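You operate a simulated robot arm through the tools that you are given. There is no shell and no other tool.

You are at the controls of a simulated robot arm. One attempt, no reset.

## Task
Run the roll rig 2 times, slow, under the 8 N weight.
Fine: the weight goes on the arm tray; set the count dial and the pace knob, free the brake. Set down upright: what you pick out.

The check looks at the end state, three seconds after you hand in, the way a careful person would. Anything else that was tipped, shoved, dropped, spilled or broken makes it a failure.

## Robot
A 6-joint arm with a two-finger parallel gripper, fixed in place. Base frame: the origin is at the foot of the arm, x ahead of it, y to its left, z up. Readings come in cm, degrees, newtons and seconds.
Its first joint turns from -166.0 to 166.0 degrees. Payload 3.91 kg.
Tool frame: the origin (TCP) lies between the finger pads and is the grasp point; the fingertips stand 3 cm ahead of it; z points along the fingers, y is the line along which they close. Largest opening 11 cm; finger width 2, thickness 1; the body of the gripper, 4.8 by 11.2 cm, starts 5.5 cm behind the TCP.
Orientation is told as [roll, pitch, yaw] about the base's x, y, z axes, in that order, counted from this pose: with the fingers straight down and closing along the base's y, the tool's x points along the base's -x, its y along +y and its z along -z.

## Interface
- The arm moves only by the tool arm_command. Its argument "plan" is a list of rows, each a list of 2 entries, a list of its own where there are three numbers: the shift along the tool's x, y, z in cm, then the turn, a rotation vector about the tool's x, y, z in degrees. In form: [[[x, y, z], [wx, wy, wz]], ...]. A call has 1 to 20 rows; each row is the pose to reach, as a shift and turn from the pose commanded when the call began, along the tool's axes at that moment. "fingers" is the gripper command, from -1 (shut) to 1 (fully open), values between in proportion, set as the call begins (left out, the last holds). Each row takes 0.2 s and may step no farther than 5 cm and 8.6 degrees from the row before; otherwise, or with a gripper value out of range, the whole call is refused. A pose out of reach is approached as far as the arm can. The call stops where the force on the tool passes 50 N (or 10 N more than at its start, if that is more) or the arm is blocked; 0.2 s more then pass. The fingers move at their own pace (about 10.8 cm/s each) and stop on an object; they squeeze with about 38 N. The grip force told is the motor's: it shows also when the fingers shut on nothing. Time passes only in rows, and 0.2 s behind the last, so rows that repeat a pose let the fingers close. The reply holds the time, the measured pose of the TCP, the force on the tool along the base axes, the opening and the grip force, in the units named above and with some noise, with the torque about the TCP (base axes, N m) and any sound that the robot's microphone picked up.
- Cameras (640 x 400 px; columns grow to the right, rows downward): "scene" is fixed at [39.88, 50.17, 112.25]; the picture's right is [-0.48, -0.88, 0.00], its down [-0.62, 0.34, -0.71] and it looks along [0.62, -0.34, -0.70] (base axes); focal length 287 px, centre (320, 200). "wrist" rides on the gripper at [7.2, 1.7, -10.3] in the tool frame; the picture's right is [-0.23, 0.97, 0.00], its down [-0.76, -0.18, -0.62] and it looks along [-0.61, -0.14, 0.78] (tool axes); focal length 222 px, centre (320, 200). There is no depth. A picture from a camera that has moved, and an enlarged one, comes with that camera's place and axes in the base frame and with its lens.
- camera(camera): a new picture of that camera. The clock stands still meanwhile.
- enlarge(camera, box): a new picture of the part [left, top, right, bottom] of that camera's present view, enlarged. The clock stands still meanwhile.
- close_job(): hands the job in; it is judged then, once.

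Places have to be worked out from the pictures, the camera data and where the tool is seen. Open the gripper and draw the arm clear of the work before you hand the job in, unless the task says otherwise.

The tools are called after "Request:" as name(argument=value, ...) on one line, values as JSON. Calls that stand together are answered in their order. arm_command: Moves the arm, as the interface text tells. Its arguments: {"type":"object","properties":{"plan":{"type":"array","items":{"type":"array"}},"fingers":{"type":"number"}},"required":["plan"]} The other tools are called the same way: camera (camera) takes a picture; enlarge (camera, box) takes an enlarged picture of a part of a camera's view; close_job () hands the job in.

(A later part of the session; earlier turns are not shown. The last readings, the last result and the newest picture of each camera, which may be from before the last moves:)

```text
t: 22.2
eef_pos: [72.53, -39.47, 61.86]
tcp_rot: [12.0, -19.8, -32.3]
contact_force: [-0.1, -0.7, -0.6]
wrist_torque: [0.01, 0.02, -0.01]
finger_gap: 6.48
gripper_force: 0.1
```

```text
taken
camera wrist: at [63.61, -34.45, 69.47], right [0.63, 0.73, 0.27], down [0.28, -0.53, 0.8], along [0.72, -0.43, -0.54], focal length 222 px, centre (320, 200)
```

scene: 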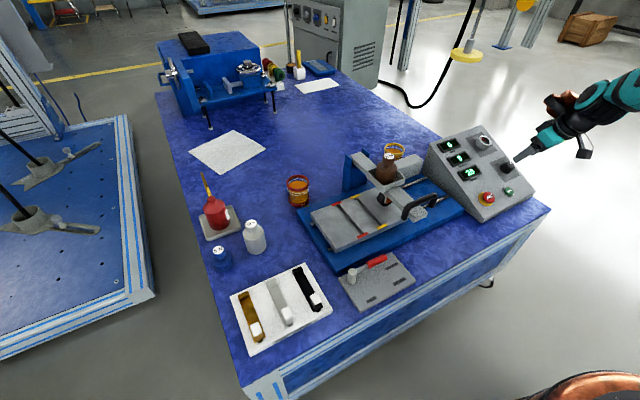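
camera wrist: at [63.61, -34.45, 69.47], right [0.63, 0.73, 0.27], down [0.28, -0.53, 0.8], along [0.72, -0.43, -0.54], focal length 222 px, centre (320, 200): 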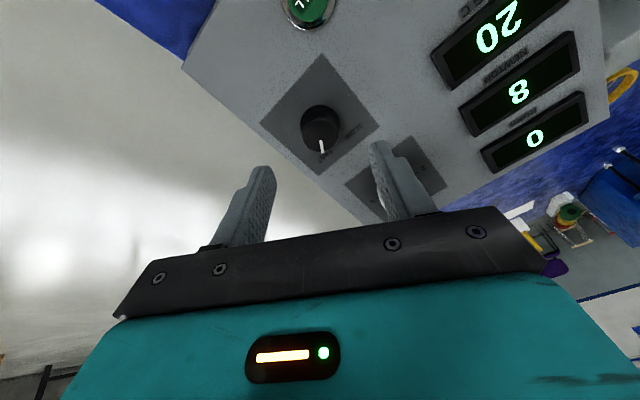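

The knob stays centred at (320,130) after the pre-rotation. I advance 6.3 cm along the tool axis.

Request:
arm_command(plan=[[[0, 0, 2.5], [0, 0, 0]], [[0, 0, 4.5], [0, 0, 0]], [[0, 0, 5.8], [0, 0, 0]], [[0, 0, 6.3], [0, 0, 0]], [[0, 0, 6.3], [0, 0, 0]]])

Request:
camera(camera="wrist")

```text
t: 23.4
eef_pos: [74.99, -39.61, 56.3]
tcp_rot: [11.9, -19.8, -32.3]
contact_force: [-0.9, 0.2, 0.3]
wrist_torque: [0.0, 0.0, 0.02]
finger_gap: 6.49
gripper_force: 0.0
```

```text
taken
camera wrist: at [66.03, -34.52, 63.71], right [0.63, 0.73, 0.27], down [0.28, -0.53, 0.8], along [0.72, -0.43, -0.54], focal length 222 px, centre (320, 200)
```

wrist: 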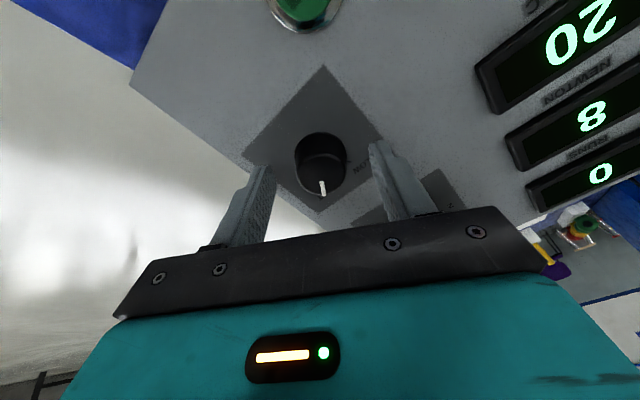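

The knob sits between the fingertips. I close on it.

Request:
arm_command(plan=[[[0, 0, 0], [0, 0, 0]], [[0, 0, 0], [0, 0, 0]], [[0, 0, 0], [0, 0, 0]], [[0, 0, 0], [0, 0, 0]]], fingers=-1)

Request:
camera(camera="wrist")

```text
t: 24.4
eef_pos: [74.99, -39.46, 56.25]
tcp_rot: [11.9, -19.7, -32.1]
contact_force: [2.6, 4.1, 1.0]
wrist_torque: [0.15, -0.03, 0.07]
finger_gap: 3.36
gripper_force: 45.6
```

```text
taken
camera wrist: at [66.05, -34.48, 63.72], right [0.63, 0.73, 0.27], down [0.28, -0.53, 0.8], along [0.72, -0.43, -0.54], focal length 222 px, centre (320, 200)
```

wrist: 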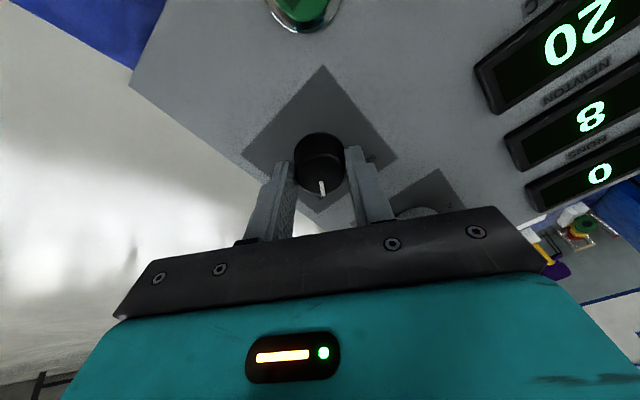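

Gripped at 3.36 cm. I turn −60° about the tool axis (counter-clockwise for the operator) in 7.5° steps.

Request:
arm_command(plan=[[[0, 0, 0], [0, 0, -7.5]], [[0, 0, 0], [0, 0, -15]], [[0, 0, 0], [0, 0, -22.5]], [[0, 0, 0], [0, 0, -30]], [[0, 0, 0], [0, 0, -37.5]], [[0, 0, 0], [0, 0, -45]], [[0, 0, 0], [0, 0, -52.5]], [[0, 0, 0], [0, 0, -60]], [[0, 0, 0], [0, 0, -60]]])

Request:
camera(camera="wrist")

Request:
enlarge(camera="scene", box=[460, 110, 560, 210])

```text
t: 26.4
eef_pos: [75.03, -39.52, 56.24]
tcp_rot: [-12.2, -19.7, 32.1]
contact_force: [-6.2, 9.3, 22.0]
wrist_torque: [0.25, 0.03, 0.13]
finger_gap: 3.36
gripper_force: 44.8
```

```text
taken
camera wrist: at [64.47, -41.71, 63.07], right [-0.27, 0.96, -0.12], down [0.44, 0.23, 0.87], along [0.86, 0.18, -0.49], focal length 222 px, centre (320, 200)
```

wrist: 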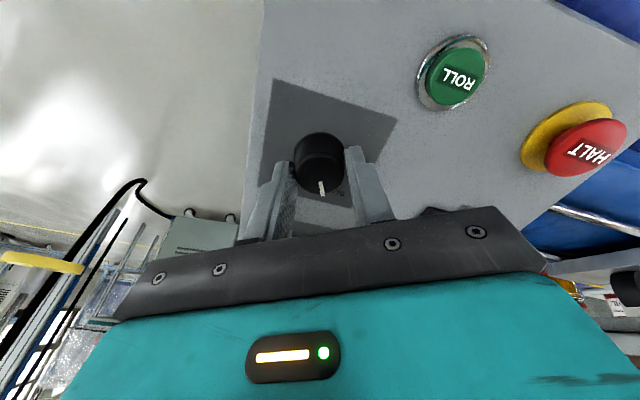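

```text
4.00 times, centred on (510, 160) of scene
camera zoom: at [39.88, 50.17, 112.25], right [-0.48, -0.88, 0.0], down [-0.62, 0.34, -0.71], along [0.62, -0.34, -0.7], focal length 1149 px, centre (-440, 360)
```

zoom: 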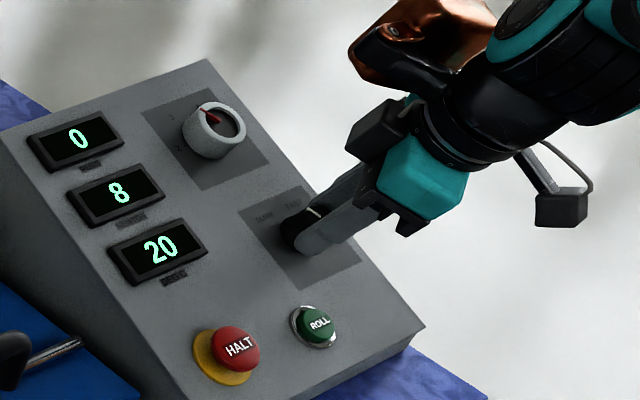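

The knob's white mark turned with the gripper (same place in the wrist view, panel rotated around it). I release and back off 6.3 cm along the tool axis.

Request:
arm_command(plan=[[[0, 0, 0], [0, 0, 0]], [[0, 0, 0], [0, 0, 0]], [[0, 0, -1], [0, 0, 0]], [[0, 0, -4], [0, 0, 0]], [[0, 0, -7], [0, 0, 0]], [[0, 0, -7], [0, 0, 0]]], fingers=0.18)

Request:
camera(camera="wrist")

Request:
enlarge(camera="scene", box=[460, 110, 560, 210])

```text
t: 27.8
eef_pos: [72.31, -39.62, 62.81]
tcp_rot: [-12.0, -19.7, 32.0]
contact_force: [-0.3, -0.7, -0.2]
wrist_torque: [0.03, 0.03, 0.0]
finger_gap: 6.47
gripper_force: 0.2
```

```text
taken
camera wrist: at [61.77, -41.83, 69.47], right [-0.27, 0.96, -0.11], down [0.45, 0.23, 0.87], along [0.85, 0.18, -0.49], focal length 222 px, centre (320, 200)
```

wrist: 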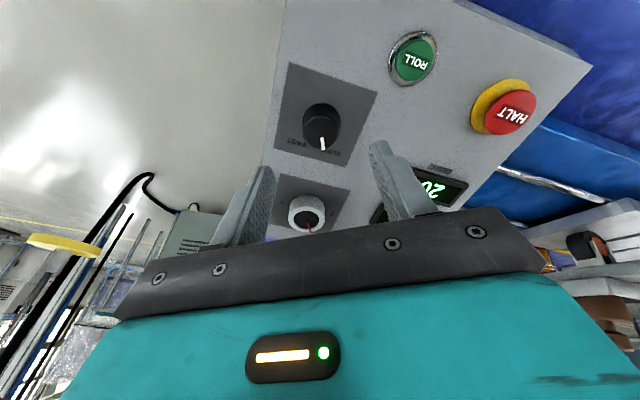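

```text
4.00 times, centred on (510, 160) of scene
camera zoom: at [39.88, 50.17, 112.25], right [-0.48, -0.88, 0.0], down [-0.62, 0.34, -0.71], along [0.62, -0.34, -0.7], focal length 1149 px, centre (-440, 360)
```

zoom: 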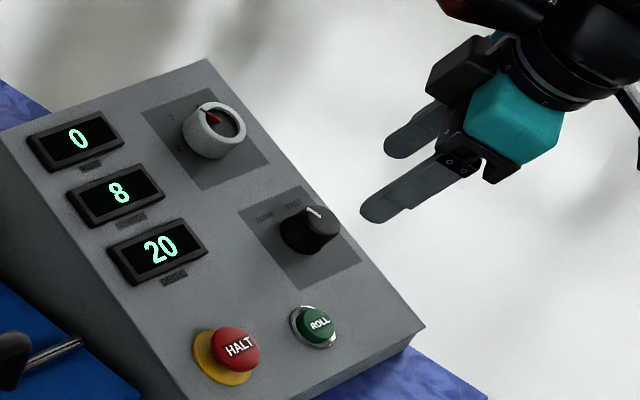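

Backed off cleanly. I check where the pace pointer stands.

Request:
enlarge(camera="wrist", box=[265, 55, 385, 170])

Request:
enlarge(camera="scene", box=[515, 150, 555, 190])

```text
3.48 times, centred on (325, 112) of wrist
camera zoom: at [61.77, -41.83, 69.47], right [-0.27, 0.96, -0.11], down [0.45, 0.23, 0.87], along [0.85, 0.18, -0.49], focal length 773 px, centre (303, 504)
```

zoom: 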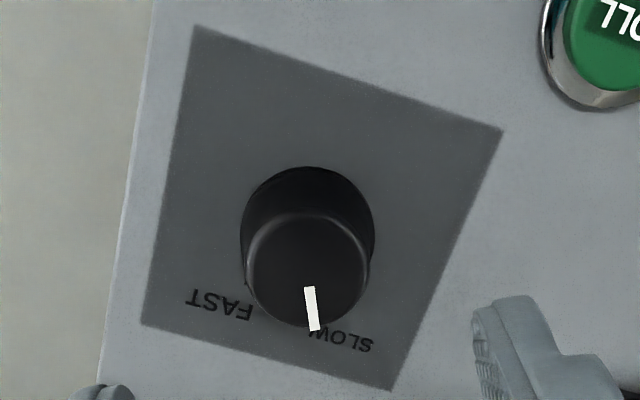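

```text
10.00 times, centred on (535, 170) of scene
camera zoom: at [39.88, 50.17, 112.25], right [-0.48, -0.88, 0.0], down [-0.62, 0.34, -0.71], along [0.62, -0.34, -0.7], focal length 2871 px, centre (-1830, 500)
```

zoom: 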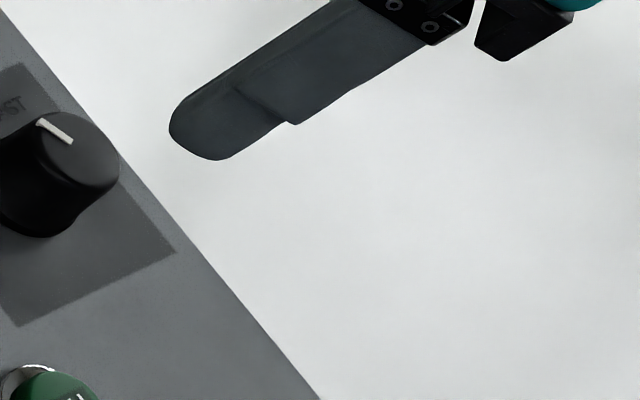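

By my estimate the pointer stands about 25° left of centre while the SLOW mark lies nearer 33°. I zoom tighter to measure before correcting.

Request:
enlarge(camera="wrist", box=[295, 95, 355, 160])

```text
6.15 times, centred on (325, 128) of wrist
camera zoom: at [61.77, -41.83, 69.47], right [-0.27, 0.96, -0.11], down [0.45, 0.23, 0.87], along [0.85, 0.18, -0.49], focal length 1367 px, centre (289, 646)
```

zoom: 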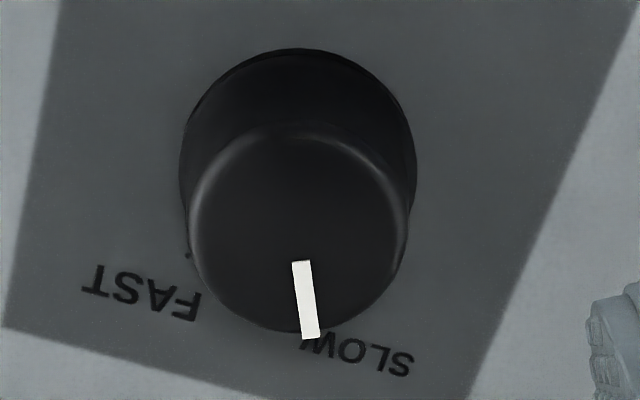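

Pointer is about 23° left of the panel's up direction; SLOW is at about 35° left. I re-engage, turn a further −12°, release and back off.

Request:
arm_command(plan=[[[0, 0.1, 3], [0, 0, 0]], [[0, 0.1, 5.5], [0, 0, 0]], [[0, 0.1, 7.0], [0, 0, 0]], [[0, 0.1, 7.0], [0, 0, 0]]])

Request:
arm_command(plan=[[[0, 0, 0], [0, 0, 0]], [[0, 0, 0], [0, 0, 0]], [[0, 0, 0], [0, 0, 0]], [[0, 0, 0], [0, 0, -4]], [[0, 0, 0], [0, 0, -8]], [[0, 0, 0], [0, 0, -12]], [[0, 0, 0], [0, 0, -12.5]], [[0, 0, 0], [0, 0, -12.5]]], fingers=-1)

Request:
arm_command(plan=[[[0, 0, 0], [0, 0, 0]], [[0, 0, 0], [0, 0, 0]], [[0, 0, -1], [0, 0, 0]], [[0, 0, -4], [0, 0, 0]], [[0, 0, -7], [0, 0, 0]], [[0, 0, -7], [0, 0, 0]]], fingers=0.18)

Request:
camera(camera="wrist")

Request:
enlarge(camera="wrist", box=[265, 55, 385, 170])

```text
t: 28.8
eef_pos: [75.0, -39.57, 56.33]
tcp_rot: [-12.2, -19.6, 32.1]
contact_force: [-0.7, -0.1, -1.4]
wrist_torque: [-0.03, 0.0, -0.01]
finger_gap: 6.48
gripper_force: 0.0
```

```text
t: 30.6
eef_pos: [75.13, -39.56, 56.31]
tcp_rot: [-16.2, -16.7, 44.8]
contact_force: [-9.7, -0.7, 14.5]
wrist_torque: [0.1, 0.04, -0.35]
finger_gap: 3.34
gripper_force: 44.7
```

```text
t: 32.0
eef_pos: [72.28, -39.47, 62.62]
tcp_rot: [-16.1, -16.7, 44.8]
contact_force: [0.5, 0.2, 0.1]
wrist_torque: [0.0, -0.01, -0.01]
finger_gap: 6.49
gripper_force: 0.1
```

```text
taken
camera wrist: at [62.23, -43.26, 69.71], right [-0.45, 0.87, -0.19], down [0.38, 0.38, 0.84], along [0.81, 0.3, -0.51], focal length 222 px, centre (320, 200)
```

wrist: 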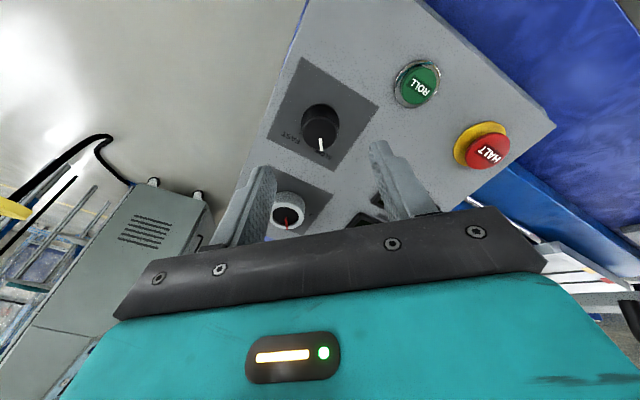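

```text
3.48 times, centred on (325, 112) of wrist
camera zoom: at [62.23, -43.26, 69.71], right [-0.45, 0.87, -0.19], down [0.38, 0.38, 0.84], along [0.81, 0.3, -0.51], focal length 773 px, centre (303, 504)
```

zoom: 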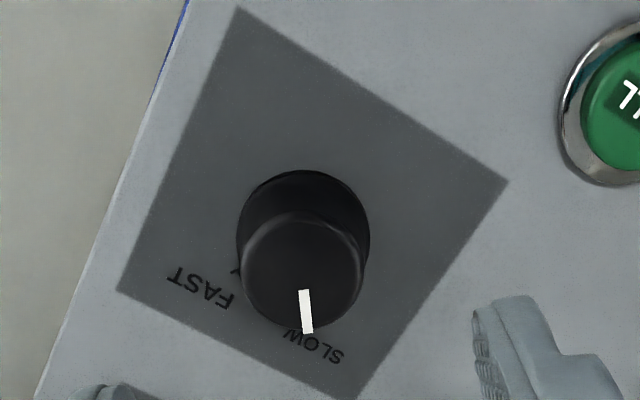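

The pace pointer now measures about 35.8° left, right on SLOW (≈35°). Next I unrotate the wrist by 42.5° and move up-slope to hover over the count dial.

Request:
arm_command(plan=[[[0, 0, 0], [0, 0, 8.5]], [[0, 0, 0], [0, 0, 17]], [[0, 0, 0], [0, 0, 25.5]], [[0, 0, 0], [0, 0, 34]], [[0, 0, 0], [0, 0, 42.5]], [[0, 0, 0], [0, 0, 42.5]]], fingers=0.4545)

Request:
arm_command(plan=[[[-3.7, 0.5, -0.5], [0, 0, 0]], [[-7.4, 1.0, -0.5], [0, 0, 0]], [[-11, 1.45, 0], [0, 0, 0]], [[-11, 1.45, 0.5], [0, 0, 0]], [[-11, 1.45, 0.5], [0, 0, 0]]])

Request:
camera(camera="wrist")

Request:
enlarge(camera="wrist", box=[250, 50, 390, 190])

```text
t: 33.4
eef_pos: [72.2, -39.49, 62.7]
tcp_rot: [-0.1, -23.0, -0.2]
contact_force: [1.3, 0.1, -0.5]
wrist_torque: [-0.01, 0.01, 0.01]
finger_gap: 8.01
gripper_force: 0.1
```

```text
t: 34.6
eef_pos: [82.65, -38.02, 66.42]
tcp_rot: [-0.2, -23.0, -0.1]
contact_force: [0.2, -0.4, 0.0]
wrist_torque: [-0.03, 0.01, 0.0]
finger_gap: 8.0
gripper_force: 0.1
```

```text
taken
camera wrist: at [71.95, -36.36, 73.11], right [0.21, 0.97, 0.09], down [0.46, -0.18, 0.87], along [0.86, -0.14, -0.48], focal length 222 px, centre (320, 200)
```

wrist: 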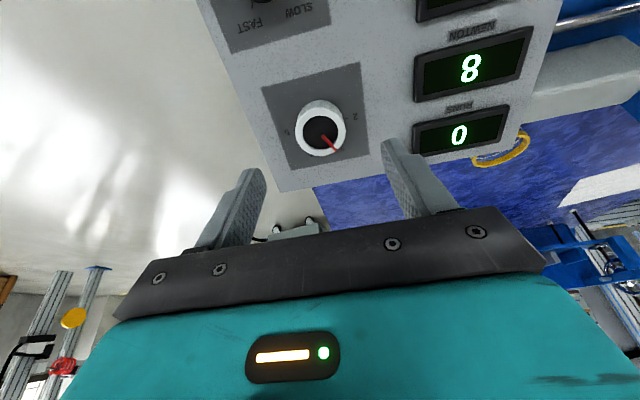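

```text
2.86 times, centred on (320, 120) of wrist
camera zoom: at [71.95, -36.36, 73.11], right [0.21, 0.97, 0.09], down [0.46, -0.18, 0.87], along [0.86, -0.14, -0.48], focal length 635 px, centre (320, 429)
```

zoom: 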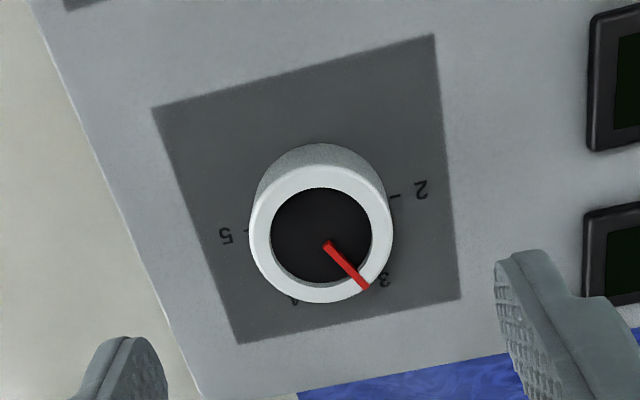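

Dial plate comes out square and centred at tool (0.0, 0.05), face about 10.1 cm ahead, knob about 4.3 cm wide; "2" sits at 90° left and the pointer near 28–30° left. I pre-rotate +30°, then advance 6.4 cm.

Request:
arm_command(plan=[[[0, 0.05, 0], [0, 0, 7.5]], [[0, 0.05, 0], [0, 0, 15]], [[0, 0.05, 0], [0, 0, 22.5]], [[0, 0.05, 0], [0, 0, 30]], [[0, 0.05, 2.5], [0, 0, 30]], [[0, 0.05, 4.8], [0, 0, 30]], [[0, 0.05, 6.0], [0, 0, 30]], [[0, 0.05, 6.4], [0, 0, 30]], [[0, 0.05, 6.4], [0, 0, 30]]], fingers=0.27)

Request:
camera(camera="wrist")

```text
t: 36.6
eef_pos: [85.05, -37.98, 60.53]
tcp_rot: [11.9, -19.8, -32.2]
contact_force: [-0.3, 0.5, 0.3]
wrist_torque: [0.01, -0.01, 0.05]
finger_gap: 7.0
gripper_force: 0.1
```

```text
taken
camera wrist: at [76.1, -32.91, 67.93], right [0.63, 0.73, 0.27], down [0.28, -0.53, 0.8], along [0.72, -0.43, -0.54], focal length 222 px, centre (320, 200)
```

wrist: 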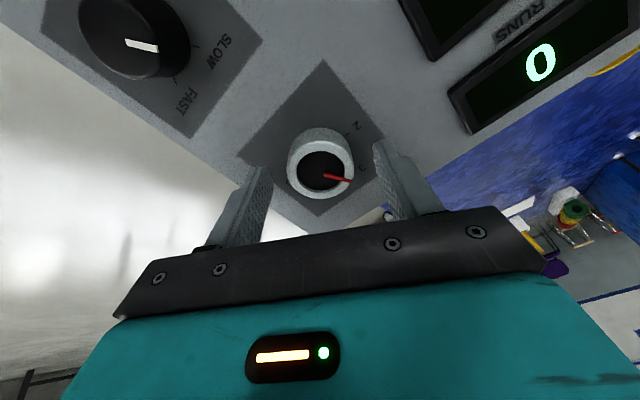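

The dial lies between the fingers, and the pace pointer is seen at SLOW. I close and turn −62°.

Request:
arm_command(plan=[[[0, 0, 0], [0, 0, 0]], [[0, 0, 0], [0, 0, 0]], [[0, 0, 0], [0, 0, 0]], [[0, 0, 0], [0, 0, 0]]], fingers=-1)

Request:
arm_command(plan=[[[0, 0, 0], [0, 0, -7.5]], [[0, 0, 0], [0, 0, -15]], [[0, 0, 0], [0, 0, -22.5]], [[0, 0, 0], [0, 0, -30]], [[0, 0, 0], [0, 0, -37.5]], [[0, 0, 0], [0, 0, -45]], [[0, 0, 0], [0, 0, -52.5]], [[0, 0, 0], [0, 0, -58]], [[0, 0, 0], [0, 0, -62]], [[0, 0, 0], [0, 0, -62]]])

Request:
camera(camera="wrist")

```text
t: 37.6
eef_pos: [85.05, -37.99, 60.42]
tcp_rot: [11.9, -19.8, -32.2]
contact_force: [1.0, 0.4, 0.5]
wrist_torque: [-0.17, -0.02, -0.06]
finger_gap: 4.36
gripper_force: 45.2
```

```text
t: 39.8
eef_pos: [85.07, -38.1, 60.55]
tcp_rot: [-12.8, -19.3, 34.1]
contact_force: [1.2, -10.2, -9.1]
wrist_torque: [0.11, 0.07, -0.32]
finger_gap: 4.34
gripper_force: 45.1
```

```text
taken
camera wrist: at [74.64, -40.5, 67.37], right [-0.3, 0.95, -0.13], down [0.44, 0.25, 0.86], along [0.85, 0.2, -0.49], focal length 222 px, centre (320, 200)
```

wrist: 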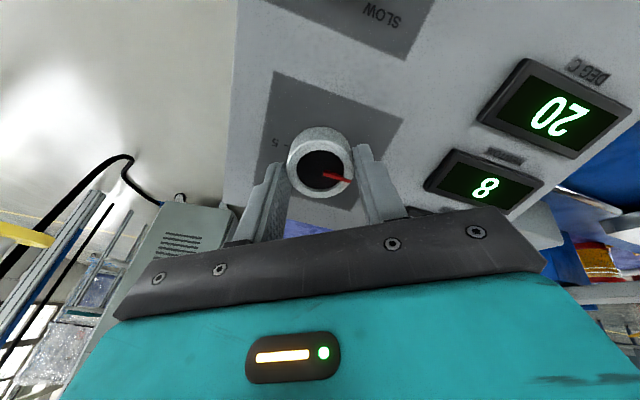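

The dial turned with the gripper. I release, back off 6.5 cm and measure the pointer.

Request:
arm_command(plan=[[[0, 0, 0], [0, 0, 0]], [[0, 0, 0], [0, 0, 0]], [[0, 0, -1], [0, 0, 0]], [[0, 0, -4], [0, 0, 0]], [[0, 0, -6.4], [0, 0, 0]], [[0, 0, -6.4], [0, 0, 0]]], fingers=0.27)

Request:
camera(camera="wrist")

Request:
enlarge(camera="wrist", box=[250, 50, 390, 190])

```text
t: 41.2
eef_pos: [82.43, -38.15, 66.47]
tcp_rot: [-12.8, -19.2, 34.0]
contact_force: [-0.1, -0.6, 0.3]
wrist_torque: [0.0, 0.0, -0.02]
finger_gap: 7.0
gripper_force: 0.0
```

```text
taken
camera wrist: at [72.03, -40.48, 73.17], right [-0.3, 0.95, -0.13], down [0.44, 0.25, 0.86], along [0.85, 0.2, -0.49], focal length 222 px, centre (320, 200)
```

wrist: 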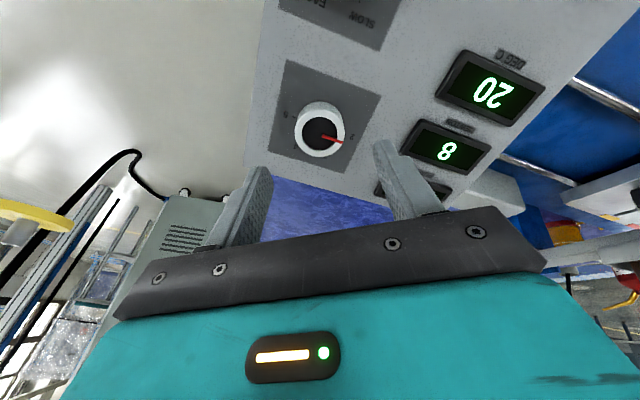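

```text
2.86 times, centred on (320, 120) of wrist
camera zoom: at [72.03, -40.48, 73.17], right [-0.3, 0.95, -0.13], down [0.44, 0.25, 0.86], along [0.85, 0.2, -0.49], focal length 635 px, centre (320, 429)
```

zoom: 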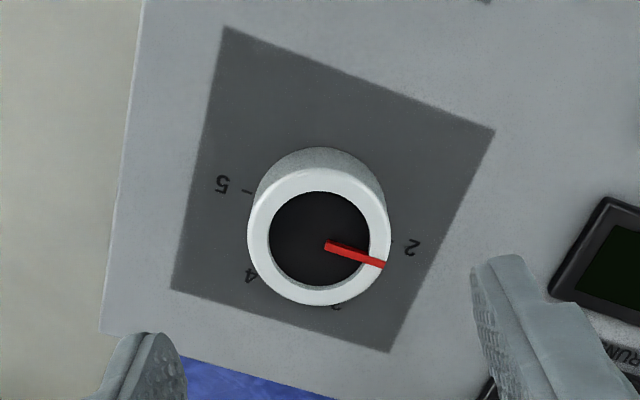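

The dial pointer now measures about 88° left of panel-up versus "2" at 89°, so count = 2. I now unrotate and untilt the wrist while rising to travel height.

Request:
arm_command(plan=[[[0, 0, -1], [0, 0, 8]], [[0, 0, -2], [0, 0, 16]], [[0, 0, -3], [0, 0, 24]], [[0, 0, -3], [0, 0, 32]], [[0, 0, -3], [0, 0, 32]]])

Request:
arm_command(plan=[[[0.8, 0, -4], [0, 5.75, 0]], [[1.6, 0, -8], [0, 11.5, 0]], [[2.4, 0, -12], [0, 17.25, 0]], [[3.1, 0, -15.5], [0, 23, 0]], [[3.1, 0, -15.5], [0, 23, 0]]], fingers=-1)

Request:
camera(camera="wrist")

Request:
enlarge(camera="scene", box=[420, 110, 550, 220])

```text
t: 42.4
eef_pos: [81.35, -37.94, 69.14]
tcp_rot: [-0.1, -23.0, -0.2]
contact_force: [0.0, 0.1, -0.5]
wrist_torque: [-0.02, -0.02, 0.02]
finger_gap: 6.98
gripper_force: 0.0
```

```text
t: 43.6
eef_pos: [72.53, -38.03, 82.28]
tcp_rot: [-0.1, 0.2, -0.2]
contact_force: [-0.8, 1.0, 0.1]
wrist_torque: [0.0, 0.02, 0.02]
finger_gap: 0.0
gripper_force: 37.7
```

```text
taken
camera wrist: at [65.42, -36.38, 92.7], right [0.23, 0.97, 0.0], down [0.76, -0.18, 0.62], along [0.61, -0.14, -0.78], focal length 222 px, centre (320, 200)
```

wrist: 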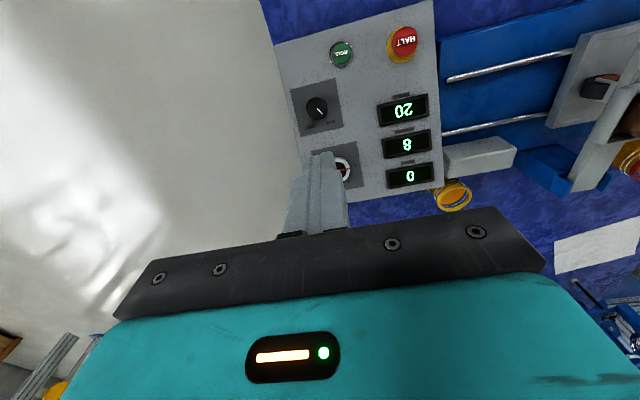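

```text
3.64 times, centred on (485, 165) of scene
camera zoom: at [39.88, 50.17, 112.25], right [-0.48, -0.88, 0.0], down [-0.62, 0.34, -0.71], along [0.62, -0.34, -0.7], focal length 1044 px, centre (-280, 327)
```

zoom: 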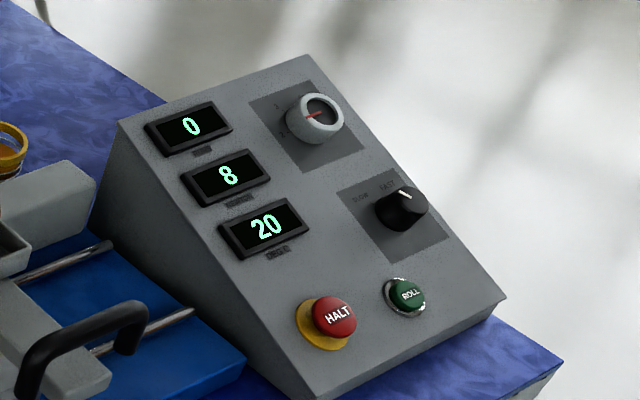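

Dial at 2 and pace at SLOW look right from the scene camera too. Next I travel at z ≈ 82 to above the brake with closed fingers, yawing −90° so the camera stays on the far side from the rig handle.

Request:
arm_command(plan=[[[0.11, 4.79, 0], [0, 0, 7.5]], [[0.22, 9.58, 0], [0, 0, 15]], [[0.33, 14.37, 0], [0, 0, 22.5]], [[0.44, 19.16, 0], [0, 0, 30]], [[0.55, 23.95, 0], [0, 0, 37.5]], [[0.66, 28.74, 0], [0, 0, 45]], [[0.77, 33.53, 0], [0, 0, 52.5]], [[0.88, 38.32, 0], [0, 0, 60]], [[0.99, 43.11, 0], [0, 0, 67.5]], [[1.1, 47.9, 0], [0, 0, 75]], [[1.2, 52.7, 0], [0, 0, 82.5]], [[1.3, 57.5, 0], [0, 0, 90]], [[1.3, 57.5, 0], [0, 0, 90]]])

Request:
camera(camera="wrist")

Request:
camera(camera="scene")

```text
t: 46.4
eef_pos: [71.5, 19.69, 82.03]
tcp_rot: [0.0, -0.1, -90.3]
contact_force: [0.4, -0.3, -0.9]
wrist_torque: [0.02, 0.0, 0.0]
finger_gap: 0.0
gripper_force: 38.0
```

```text
taken
camera wrist: at [73.21, 26.84, 92.51], right [0.97, -0.23, 0.0], down [-0.18, -0.76, 0.62], along [-0.14, -0.61, -0.78], focal length 222 px, centre (320, 200)
```

wrist: 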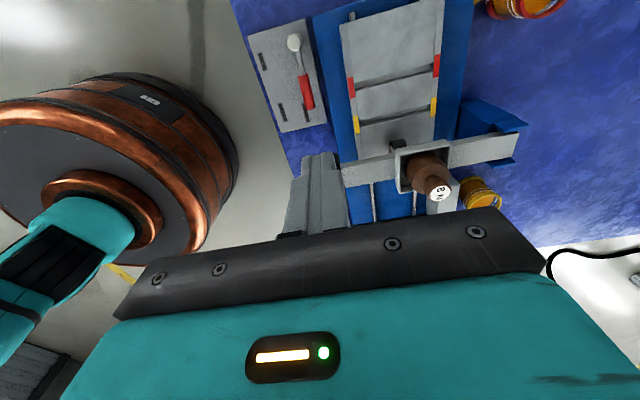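

```text
taken
```

scene: 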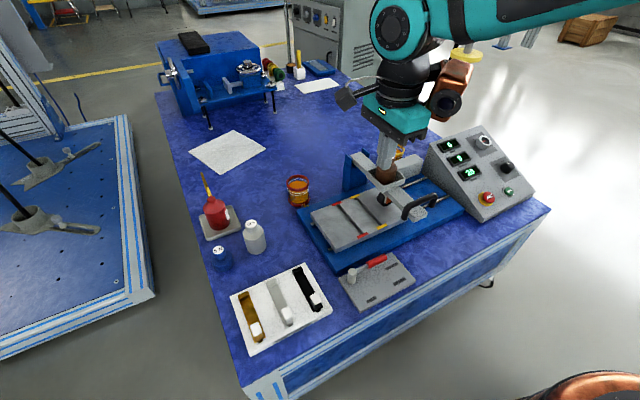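

The brake lever is visible beside the rig. I descend to z ≈ 62 over its far side for a precise look.

Request:
arm_command(plan=[[[0, 0, 4.8], [0, 0, 0]], [[0, 0, 9.6], [0, 0, 0]], [[0, 0, 14.4], [0, 0, 0]], [[0, 0, 19.2], [0, 0, 0]], [[0, 0, 19.2], [0, 0, 0]]])

Request:
camera(camera="wrist")

Request:
enlarge(camera="scene", box=[320, 190, 450, 310])

```text
t: 47.6
eef_pos: [71.35, 19.38, 63.08]
tcp_rot: [-0.1, -0.1, -90.1]
contact_force: [-0.6, 0.3, -0.6]
wrist_torque: [0.0, -0.01, -0.02]
finger_gap: 0.0
gripper_force: 38.6
```

```text
taken
camera wrist: at [72.99, 26.58, 73.37], right [0.97, -0.23, 0.0], down [-0.18, -0.76, 0.62], along [-0.14, -0.61, -0.78], focal length 222 px, centre (320, 200)
```

wrist: 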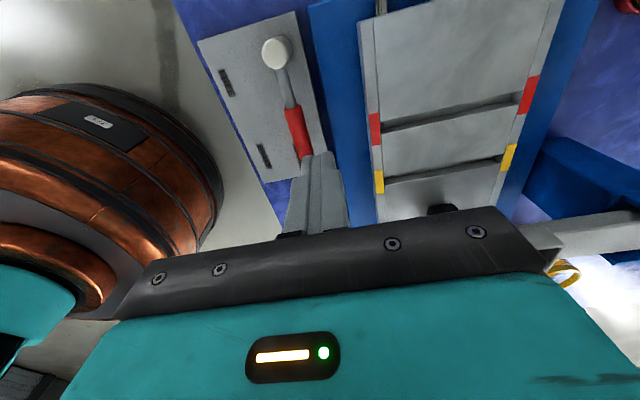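

```text
3.33 times, centred on (385, 250) of scene
camera zoom: at [39.88, 50.17, 112.25], right [-0.48, -0.88, 0.0], down [-0.62, 0.34, -0.71], along [0.62, -0.34, -0.7], focal length 957 px, centre (103, 33)
```

zoom: 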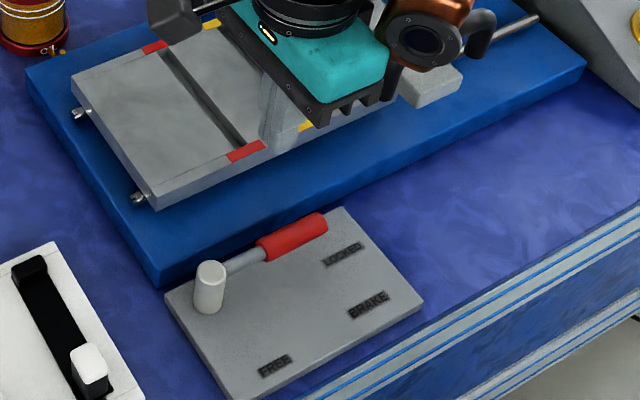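

There is a copper-coloured part on the wrist opposite the camera that comes near the rig's black handle. Before going lower I look closely at it.

Request:
enlarge(camera="scene", box=[330, 90, 530, 250])

Request:
camera(camera="scene")

```text
2.50 times, centred on (430, 170) of scene
camera zoom: at [39.88, 50.17, 112.25], right [-0.48, -0.88, 0.0], down [-0.62, 0.34, -0.71], along [0.62, -0.34, -0.7], focal length 718 px, centre (45, 275)
```

zoom: 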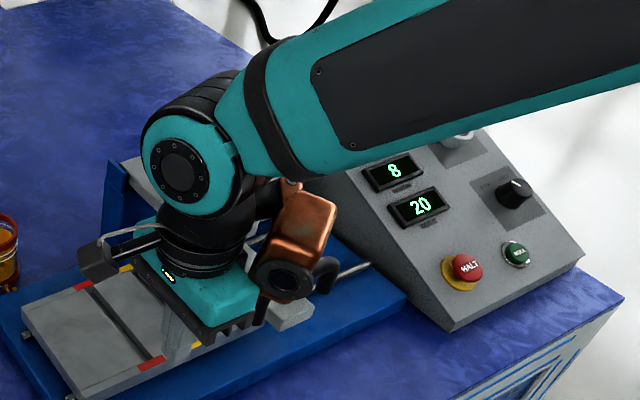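

```text
taken
```

scene: 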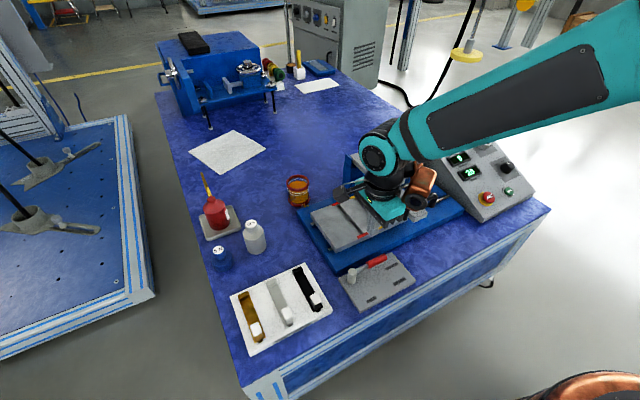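

The copper part hangs about 8 cm off on the tool's −x side and would strike the rig handle if I went lower at this yaw. I rise 8 cm and rotate back to yaw 0 so it sits on the +x side, clear of handle and tray.

Request:
arm_command(plan=[[[0, 0, -4], [0, 0, 0]], [[0, 0, -8], [0, 0, 0]], [[0, 0, -8], [0, 0, -8.4]], [[0, 0, -8], [0, 0, -16.8]], [[0, 0, -8], [0, 0, -25.2]], [[0, 0, -8], [0, 0, -33.6]], [[0, 0, -8], [0, 0, -42]], [[0, 0, -8], [0, 0, -50.4]], [[0, 0, -8], [0, 0, -58.8]], [[0, 0, -8], [0, 0, -67.2]], [[0, 0, -8], [0, 0, -75.6]], [[0, 0, -8], [0, 0, -83]], [[0, 0, -8], [0, 0, -90]], [[0, 0, -8], [0, 0, -90]]])

Request:
camera(camera="wrist")

Request:
enlarge(camera="scene", box=[330, 90, 530, 250])

```text
t: 50.6
eef_pos: [71.44, 19.66, 70.98]
tcp_rot: [-0.1, 0.0, -0.1]
contact_force: [0.0, -0.6, 0.5]
wrist_torque: [0.0, 0.0, 0.02]
finger_gap: 0.02
gripper_force: 37.9
```

```text
taken
camera wrist: at [64.15, 21.22, 81.38], right [0.23, 0.97, 0.0], down [0.76, -0.18, 0.62], along [0.61, -0.14, -0.78], focal length 222 px, centre (320, 200)
```

wrist: 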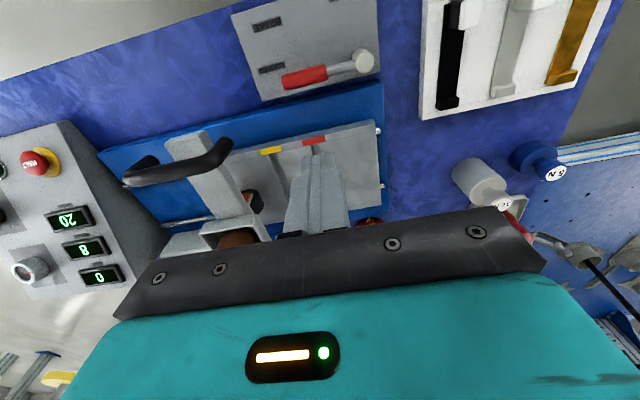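

```text
2.50 times, centred on (430, 170) of scene
camera zoom: at [39.88, 50.17, 112.25], right [-0.48, -0.88, 0.0], down [-0.62, 0.34, -0.71], along [0.62, -0.34, -0.7], focal length 718 px, centre (45, 275)
```

zoom: 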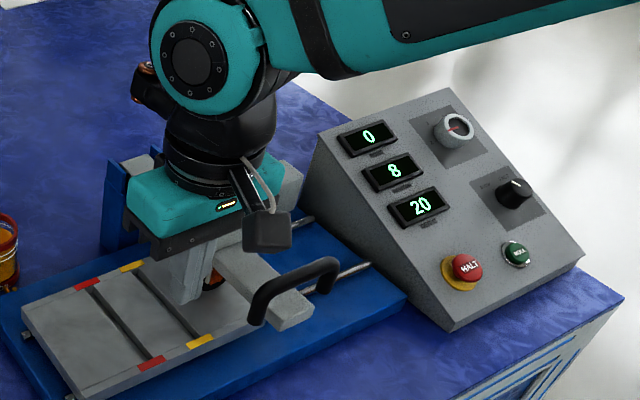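

At yaw 0 the copper part is clear. Lever rechecked: pivot (68.7, 25.3), handle at x 68.8, y 15.7–20.5, z ≈ 51. I descend with closed fingers on its far (+x) side to z 52.6, tips about 49.6.

Request:
arm_command(plan=[[[0, 0, 4.8], [0, 0, 0]], [[0, 0, 9.6], [0, 0, 0]], [[0, 0, 14], [0, 0, 0]], [[0, 0, 14], [0, 0, 0]]])

Request:
camera(camera="wrist")

Request:
enlarge(camera="scene", box=[320, 170, 470, 310])

```text
t: 51.6
eef_pos: [71.43, 19.42, 56.89]
tcp_rot: [-0.1, 0.1, -0.1]
contact_force: [0.0, 0.2, -0.9]
wrist_torque: [-0.01, 0.02, 0.01]
finger_gap: 0.01
gripper_force: 37.8
```

```text
taken
camera wrist: at [64.19, 21.08, 67.23], right [0.23, 0.97, 0.0], down [0.76, -0.18, 0.62], along [0.61, -0.14, -0.78], focal length 222 px, centre (320, 200)
```

wrist: 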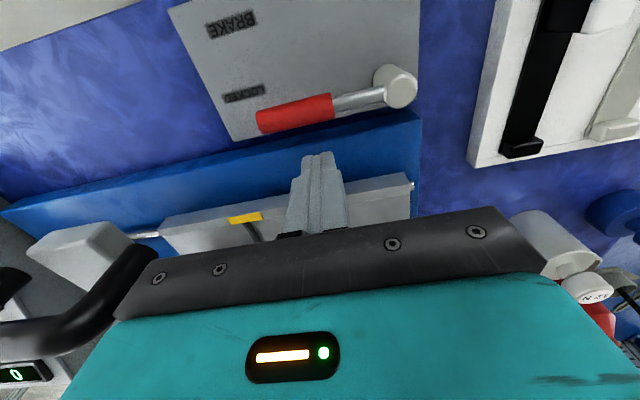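

```text
2.86 times, centred on (395, 240) of scene
camera zoom: at [39.88, 50.17, 112.25], right [-0.48, -0.88, 0.0], down [-0.62, 0.34, -0.71], along [0.62, -0.34, -0.7], focal length 820 px, centre (106, 86)
```

zoom: 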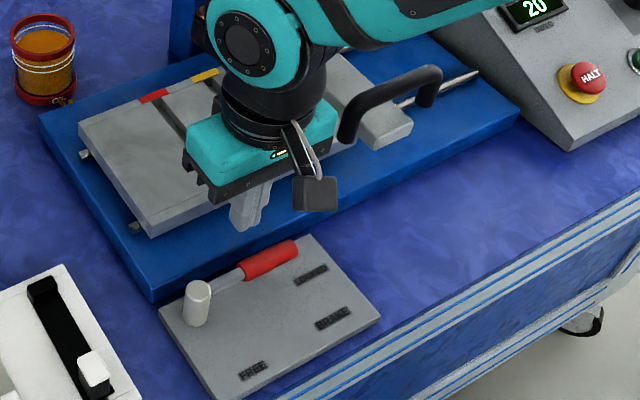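

Fingertips hang just beyond the lever. I shift slightly to y ≈ 20.2 for clearance to the rig handle and go down the last 4.2 cm.

Request:
arm_command(plan=[[[0, 0.8, 0], [0, 0, 0]], [[0, 0.8, 2.2], [0, 0, 0]], [[0, 0.8, 4.3], [0, 0, 0]], [[0, 0.8, 4.3], [0, 0, 0]]])

Request:
camera(camera="wrist")

Request:
enlarge(camera="scene", box=[320, 170, 470, 310])

```text
t: 52.6
eef_pos: [71.23, 20.18, 52.79]
tcp_rot: [-0.1, -0.1, 0.0]
contact_force: [-1.1, 0.3, -0.8]
wrist_torque: [0.01, -0.01, -0.03]
finger_gap: 0.01
gripper_force: 37.8
```

```text
taken
camera wrist: at [64.08, 21.84, 63.12], right [0.23, 0.97, 0.0], down [0.76, -0.18, 0.62], along [0.61, -0.14, -0.78], focal length 222 px, centre (320, 200)
```

wrist: 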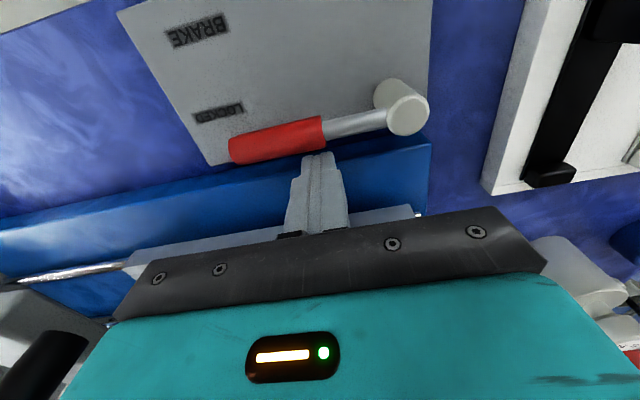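

```text
2.86 times, centred on (395, 240) of scene
camera zoom: at [39.88, 50.17, 112.25], right [-0.48, -0.88, 0.0], down [-0.62, 0.34, -0.71], along [0.62, -0.34, -0.7], focal length 820 px, centre (106, 86)
```

zoom: 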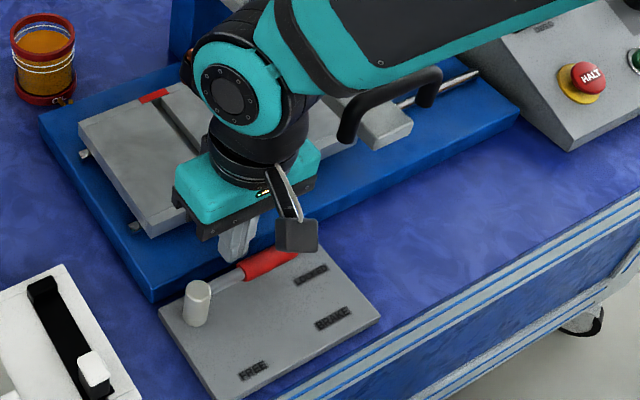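

Fingers are just behind the lever at the rod–grip junction. I sweep along the arc around the pivot toward FREE.

Request:
arm_command(plan=[[[0.5, 0, 0], [0, 0, 0]], [[1.03, -0.1, 0], [0, 0, 0]], [[1.6, -0.25, 0], [0, 0, 0]], [[2.24, -0.37, 0], [0, 0, 0]], [[2.9, -0.35, 0], [0, 0, 0]], [[3.56, -0.32, 0], [0, 0, 0]], [[4.24, -0.12, 0], [0, 0, 0]], [[4.92, 0.1, 0], [0, 0, 0]], [[4.92, 0.1, 0], [0, 0, 0]]])

Request:
camera(camera="wrist")

Request:
enlarge(camera="scene", box=[320, 170, 470, 310])

```text
t: 54.6
eef_pos: [66.45, 20.49, 52.76]
tcp_rot: [-0.1, 0.0, 0.0]
contact_force: [0.1, 0.4, -0.8]
wrist_torque: [-0.01, -0.02, 0.0]
finger_gap: 0.0
gripper_force: 37.5
```

```text
taken
camera wrist: at [59.23, 22.08, 63.12], right [0.23, 0.97, 0.0], down [0.76, -0.18, 0.62], along [0.61, -0.14, -0.78], focal length 222 px, centre (320, 200)
```

wrist: 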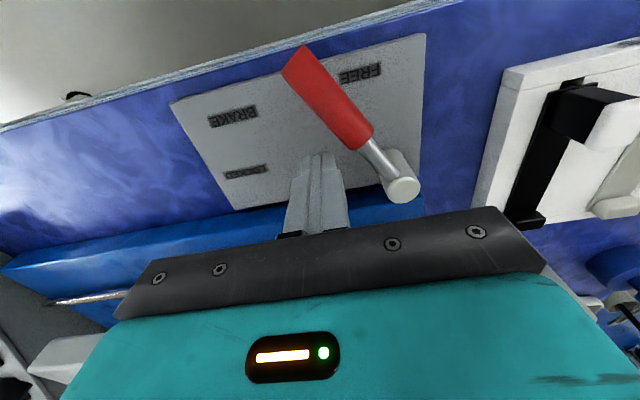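

```text
2.86 times, centred on (395, 240) of scene
camera zoom: at [39.88, 50.17, 112.25], right [-0.48, -0.88, 0.0], down [-0.62, 0.34, -0.71], along [0.62, -0.34, -0.7], focal length 820 px, centre (106, 86)
```

zoom: 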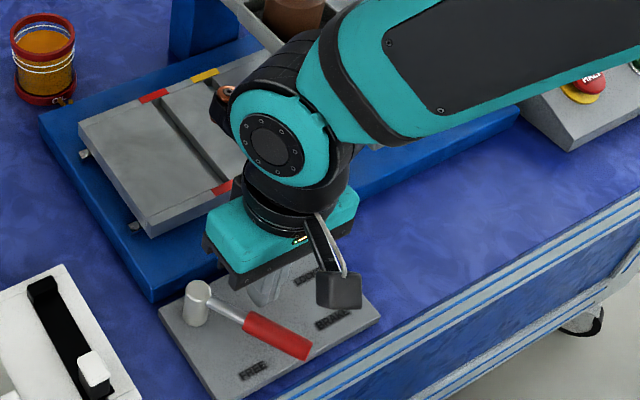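

The lever swung freely to past halfway. I continue the arc to FREE, ending slightly past 90°.

Request:
arm_command(plan=[[[0.64, 0.41, 0], [0, 0, 0]], [[1.27, 0.83, 0], [0, 0, 0]], [[1.8, 1.4, 0], [0, 0, 0]], [[2.28, 2.06, 0], [0, 0, 0]], [[2.6, 2.8, 0], [0, 0, 0]], [[2.91, 3.6, 0], [0, 0, 0]], [[2.91, 3.9, 0], [0, 0, 0]], [[2.91, 3.9, 0], [0, 0, 0]]])

Request:
camera(camera="wrist")

Request:
enlarge(camera="scene", box=[320, 190, 450, 310])

```text
t: 55.3
eef_pos: [65.54, 21.0, 52.72]
tcp_rot: [-0.1, -0.4, -0.3]
contact_force: [32.9, -43.9, -14.2]
wrist_torque: [-1.01, -0.75, 0.1]
finger_gap: 0.0
gripper_force: 37.6
stopped in row 3: the force on the tool passed its limit at 64 N (the readings are from after the stop); the commanded pose is now the measured one
```

```text
taken
camera wrist: at [58.22, 22.71, 63.05], right [0.23, 0.97, 0.0], down [0.76, -0.18, 0.63], along [0.61, -0.15, -0.78], focal length 222 px, centre (320, 200)
```

wrist: 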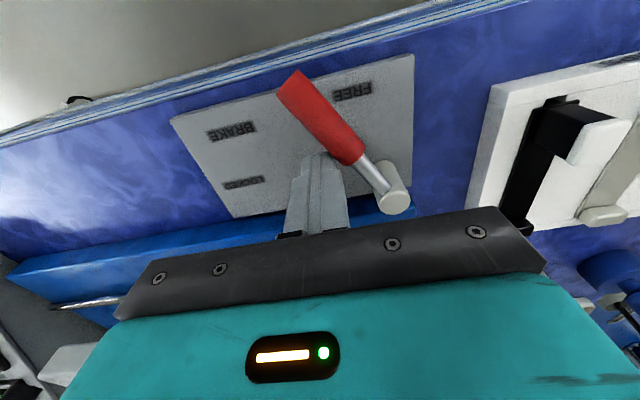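

```text
3.33 times, centred on (385, 250) of scene
camera zoom: at [39.88, 50.17, 112.25], right [-0.48, -0.88, 0.0], down [-0.62, 0.34, -0.71], along [0.62, -0.34, -0.7], focal length 957 px, centre (103, 33)
```

zoom: 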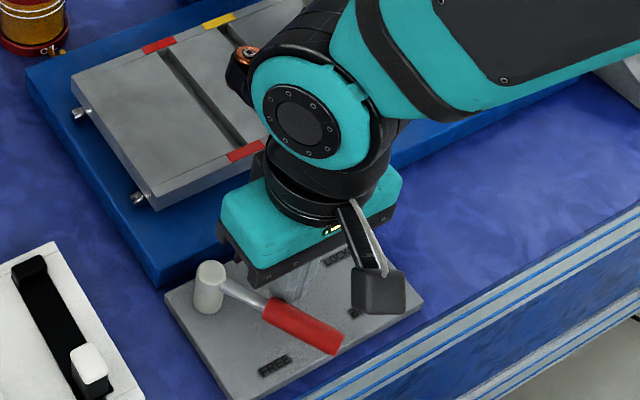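

The lever now meets a hard stop (64 N) at about 60° from its start, the same angle it reached earlier, so it seems to be at its end of travel. I back off a little and rise to inspect.

Request:
arm_command(plan=[[[-0.8, -0.6, 0], [0, 0, 0]], [[-0.8, -0.6, -2], [0, 0, 0]], [[-0.8, -0.6, -6.5], [0, 0, 0]], [[-0.8, -0.6, -11], [0, 0, 0]], [[-0.8, -0.6, -15.5], [0, 0, 0]], [[-0.8, -0.6, -15.5], [0, 0, 0]]])

Request:
camera(camera="wrist")

Request:
enlarge(camera="scene", box=[320, 230, 430, 320])

```text
t: 56.7
eef_pos: [65.93, 20.84, 68.27]
tcp_rot: [-0.1, -0.3, -0.2]
contact_force: [0.2, 0.3, -0.1]
wrist_torque: [-0.02, -0.01, 0.0]
finger_gap: 0.02
gripper_force: 37.9
```

```text
taken
camera wrist: at [58.73, 22.43, 78.56], right [0.23, 0.97, 0.0], down [0.76, -0.18, 0.63], along [0.61, -0.14, -0.78], focal length 222 px, centre (320, 200)
```

wrist: 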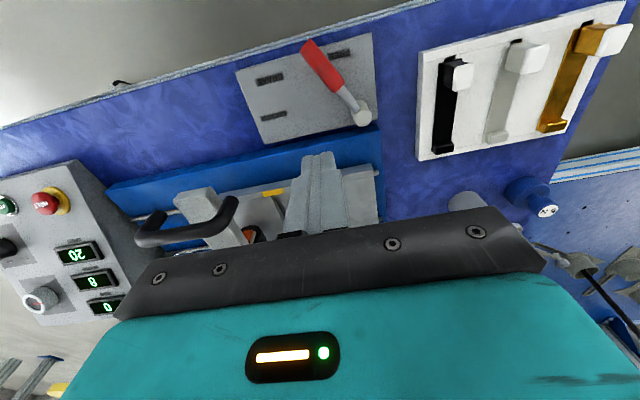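

```text
4.44 times, centred on (375, 275) of scene
camera zoom: at [39.88, 50.17, 112.25], right [-0.48, -0.88, 0.0], down [-0.62, 0.34, -0.71], along [0.62, -0.34, -0.7], focal length 1276 px, centre (76, -133)
```

zoom: 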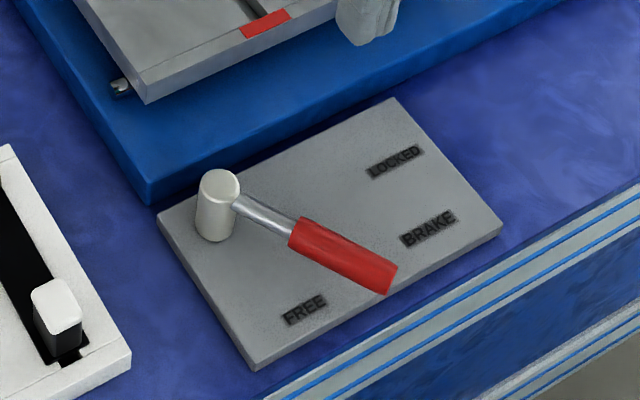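

The lever is swung over beside the FREE label and at its stop. Now I travel high over to the ROLL button, estimated at (69.8, −33.9, 50.8).

Request:
arm_command(plan=[[[0, 0, -4.6], [0, 0, 0]], [[0, 0, -9.2], [0, 0, 0]], [[0, 0, -13.7], [0, 0, 0]], [[0, -4.5, -13.7], [0, 0, 0]], [[0, -9, -13.7], [0, 0, 0]], [[0, -13.6, -13.7], [0, 0, 0]], [[0, -18.2, -13.7], [0, 0, 0]], [[0, -22.8, -13.7], [0, 0, 0]], [[0, -27.4, -13.7], [0, 0, 0]], [[-0.1, -32, -13.7], [0, 0, 0]], [[-0.1, -36.6, -13.7], [0, 0, 0]], [[-0.2, -41.2, -13.7], [0, 0, 0]], [[-0.2, -45.8, -13.7], [0, 0, 0]], [[-0.3, -50.3, -13.7], [0, 0, 0]], [[-0.3, -54.7, -13.7], [0, 0, 0]], [[-0.3, -54.7, -13.7], [0, 0, 0]]])

Request:
arm_command(plan=[[[0, 0, 4.6], [0, -5, 0]], [[0, 0, 9.2], [0, -10, 0]], [[0, 0, 13.8], [0, -15, 0]], [[0, 0, 18.4], [0, -19, 0]], [[0, 0, 22.5], [0, -23, 0]], [[0, 0, 22.5], [0, -23, 0]]])

Request:
camera(camera="wrist")

Request:
camera(camera="scene")

```text
t: 60.1
eef_pos: [66.16, -34.28, 82.09]
tcp_rot: [0.0, -0.3, -0.3]
contact_force: [0.1, 0.4, 0.1]
wrist_torque: [0.02, 0.01, 0.02]
finger_gap: 0.0
gripper_force: 37.6
```

```text
t: 61.5
eef_pos: [66.3, -33.94, 59.45]
tcp_rot: [-0.1, -23.3, -0.1]
contact_force: [-0.1, 0.7, 0.1]
wrist_torque: [0.0, 0.02, 0.0]
finger_gap: 0.0
gripper_force: 37.6
```

```text
taken
camera wrist: at [55.57, -32.25, 66.08], right [0.21, 0.97, 0.09], down [0.45, -0.18, 0.87], along [0.87, -0.15, -0.48], focal length 222 px, centre (320, 200)
```

wrist: 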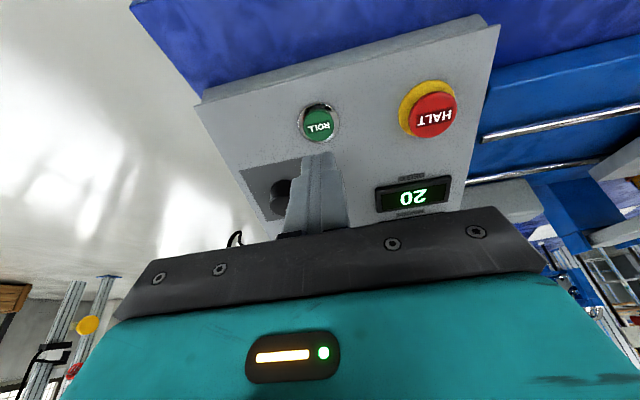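

```text
taken
```

scene: 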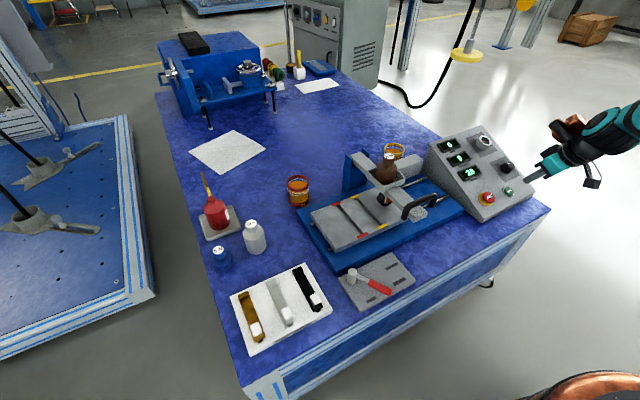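

ROLL appears at about (318,124), near the tool axis. I enlarge for exact centring.

Request:
enlarge(camera="wrist", box=[270, 80, 370, 180])

```text
4.00 times, centred on (320, 130) of wrist
camera zoom: at [55.57, -32.25, 66.08], right [0.21, 0.97, 0.09], down [0.45, -0.18, 0.87], along [0.87, -0.15, -0.48], focal length 888 px, centre (320, 480)
```

zoom: 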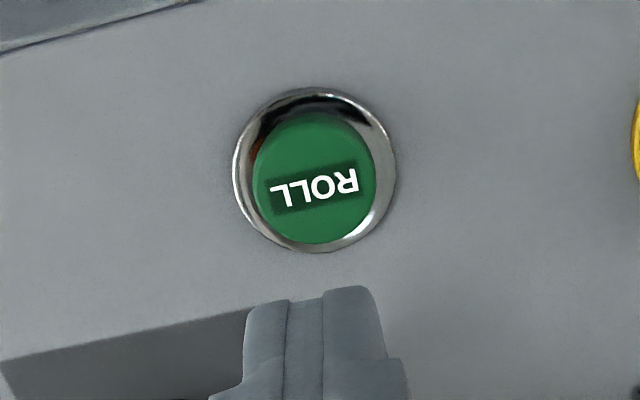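

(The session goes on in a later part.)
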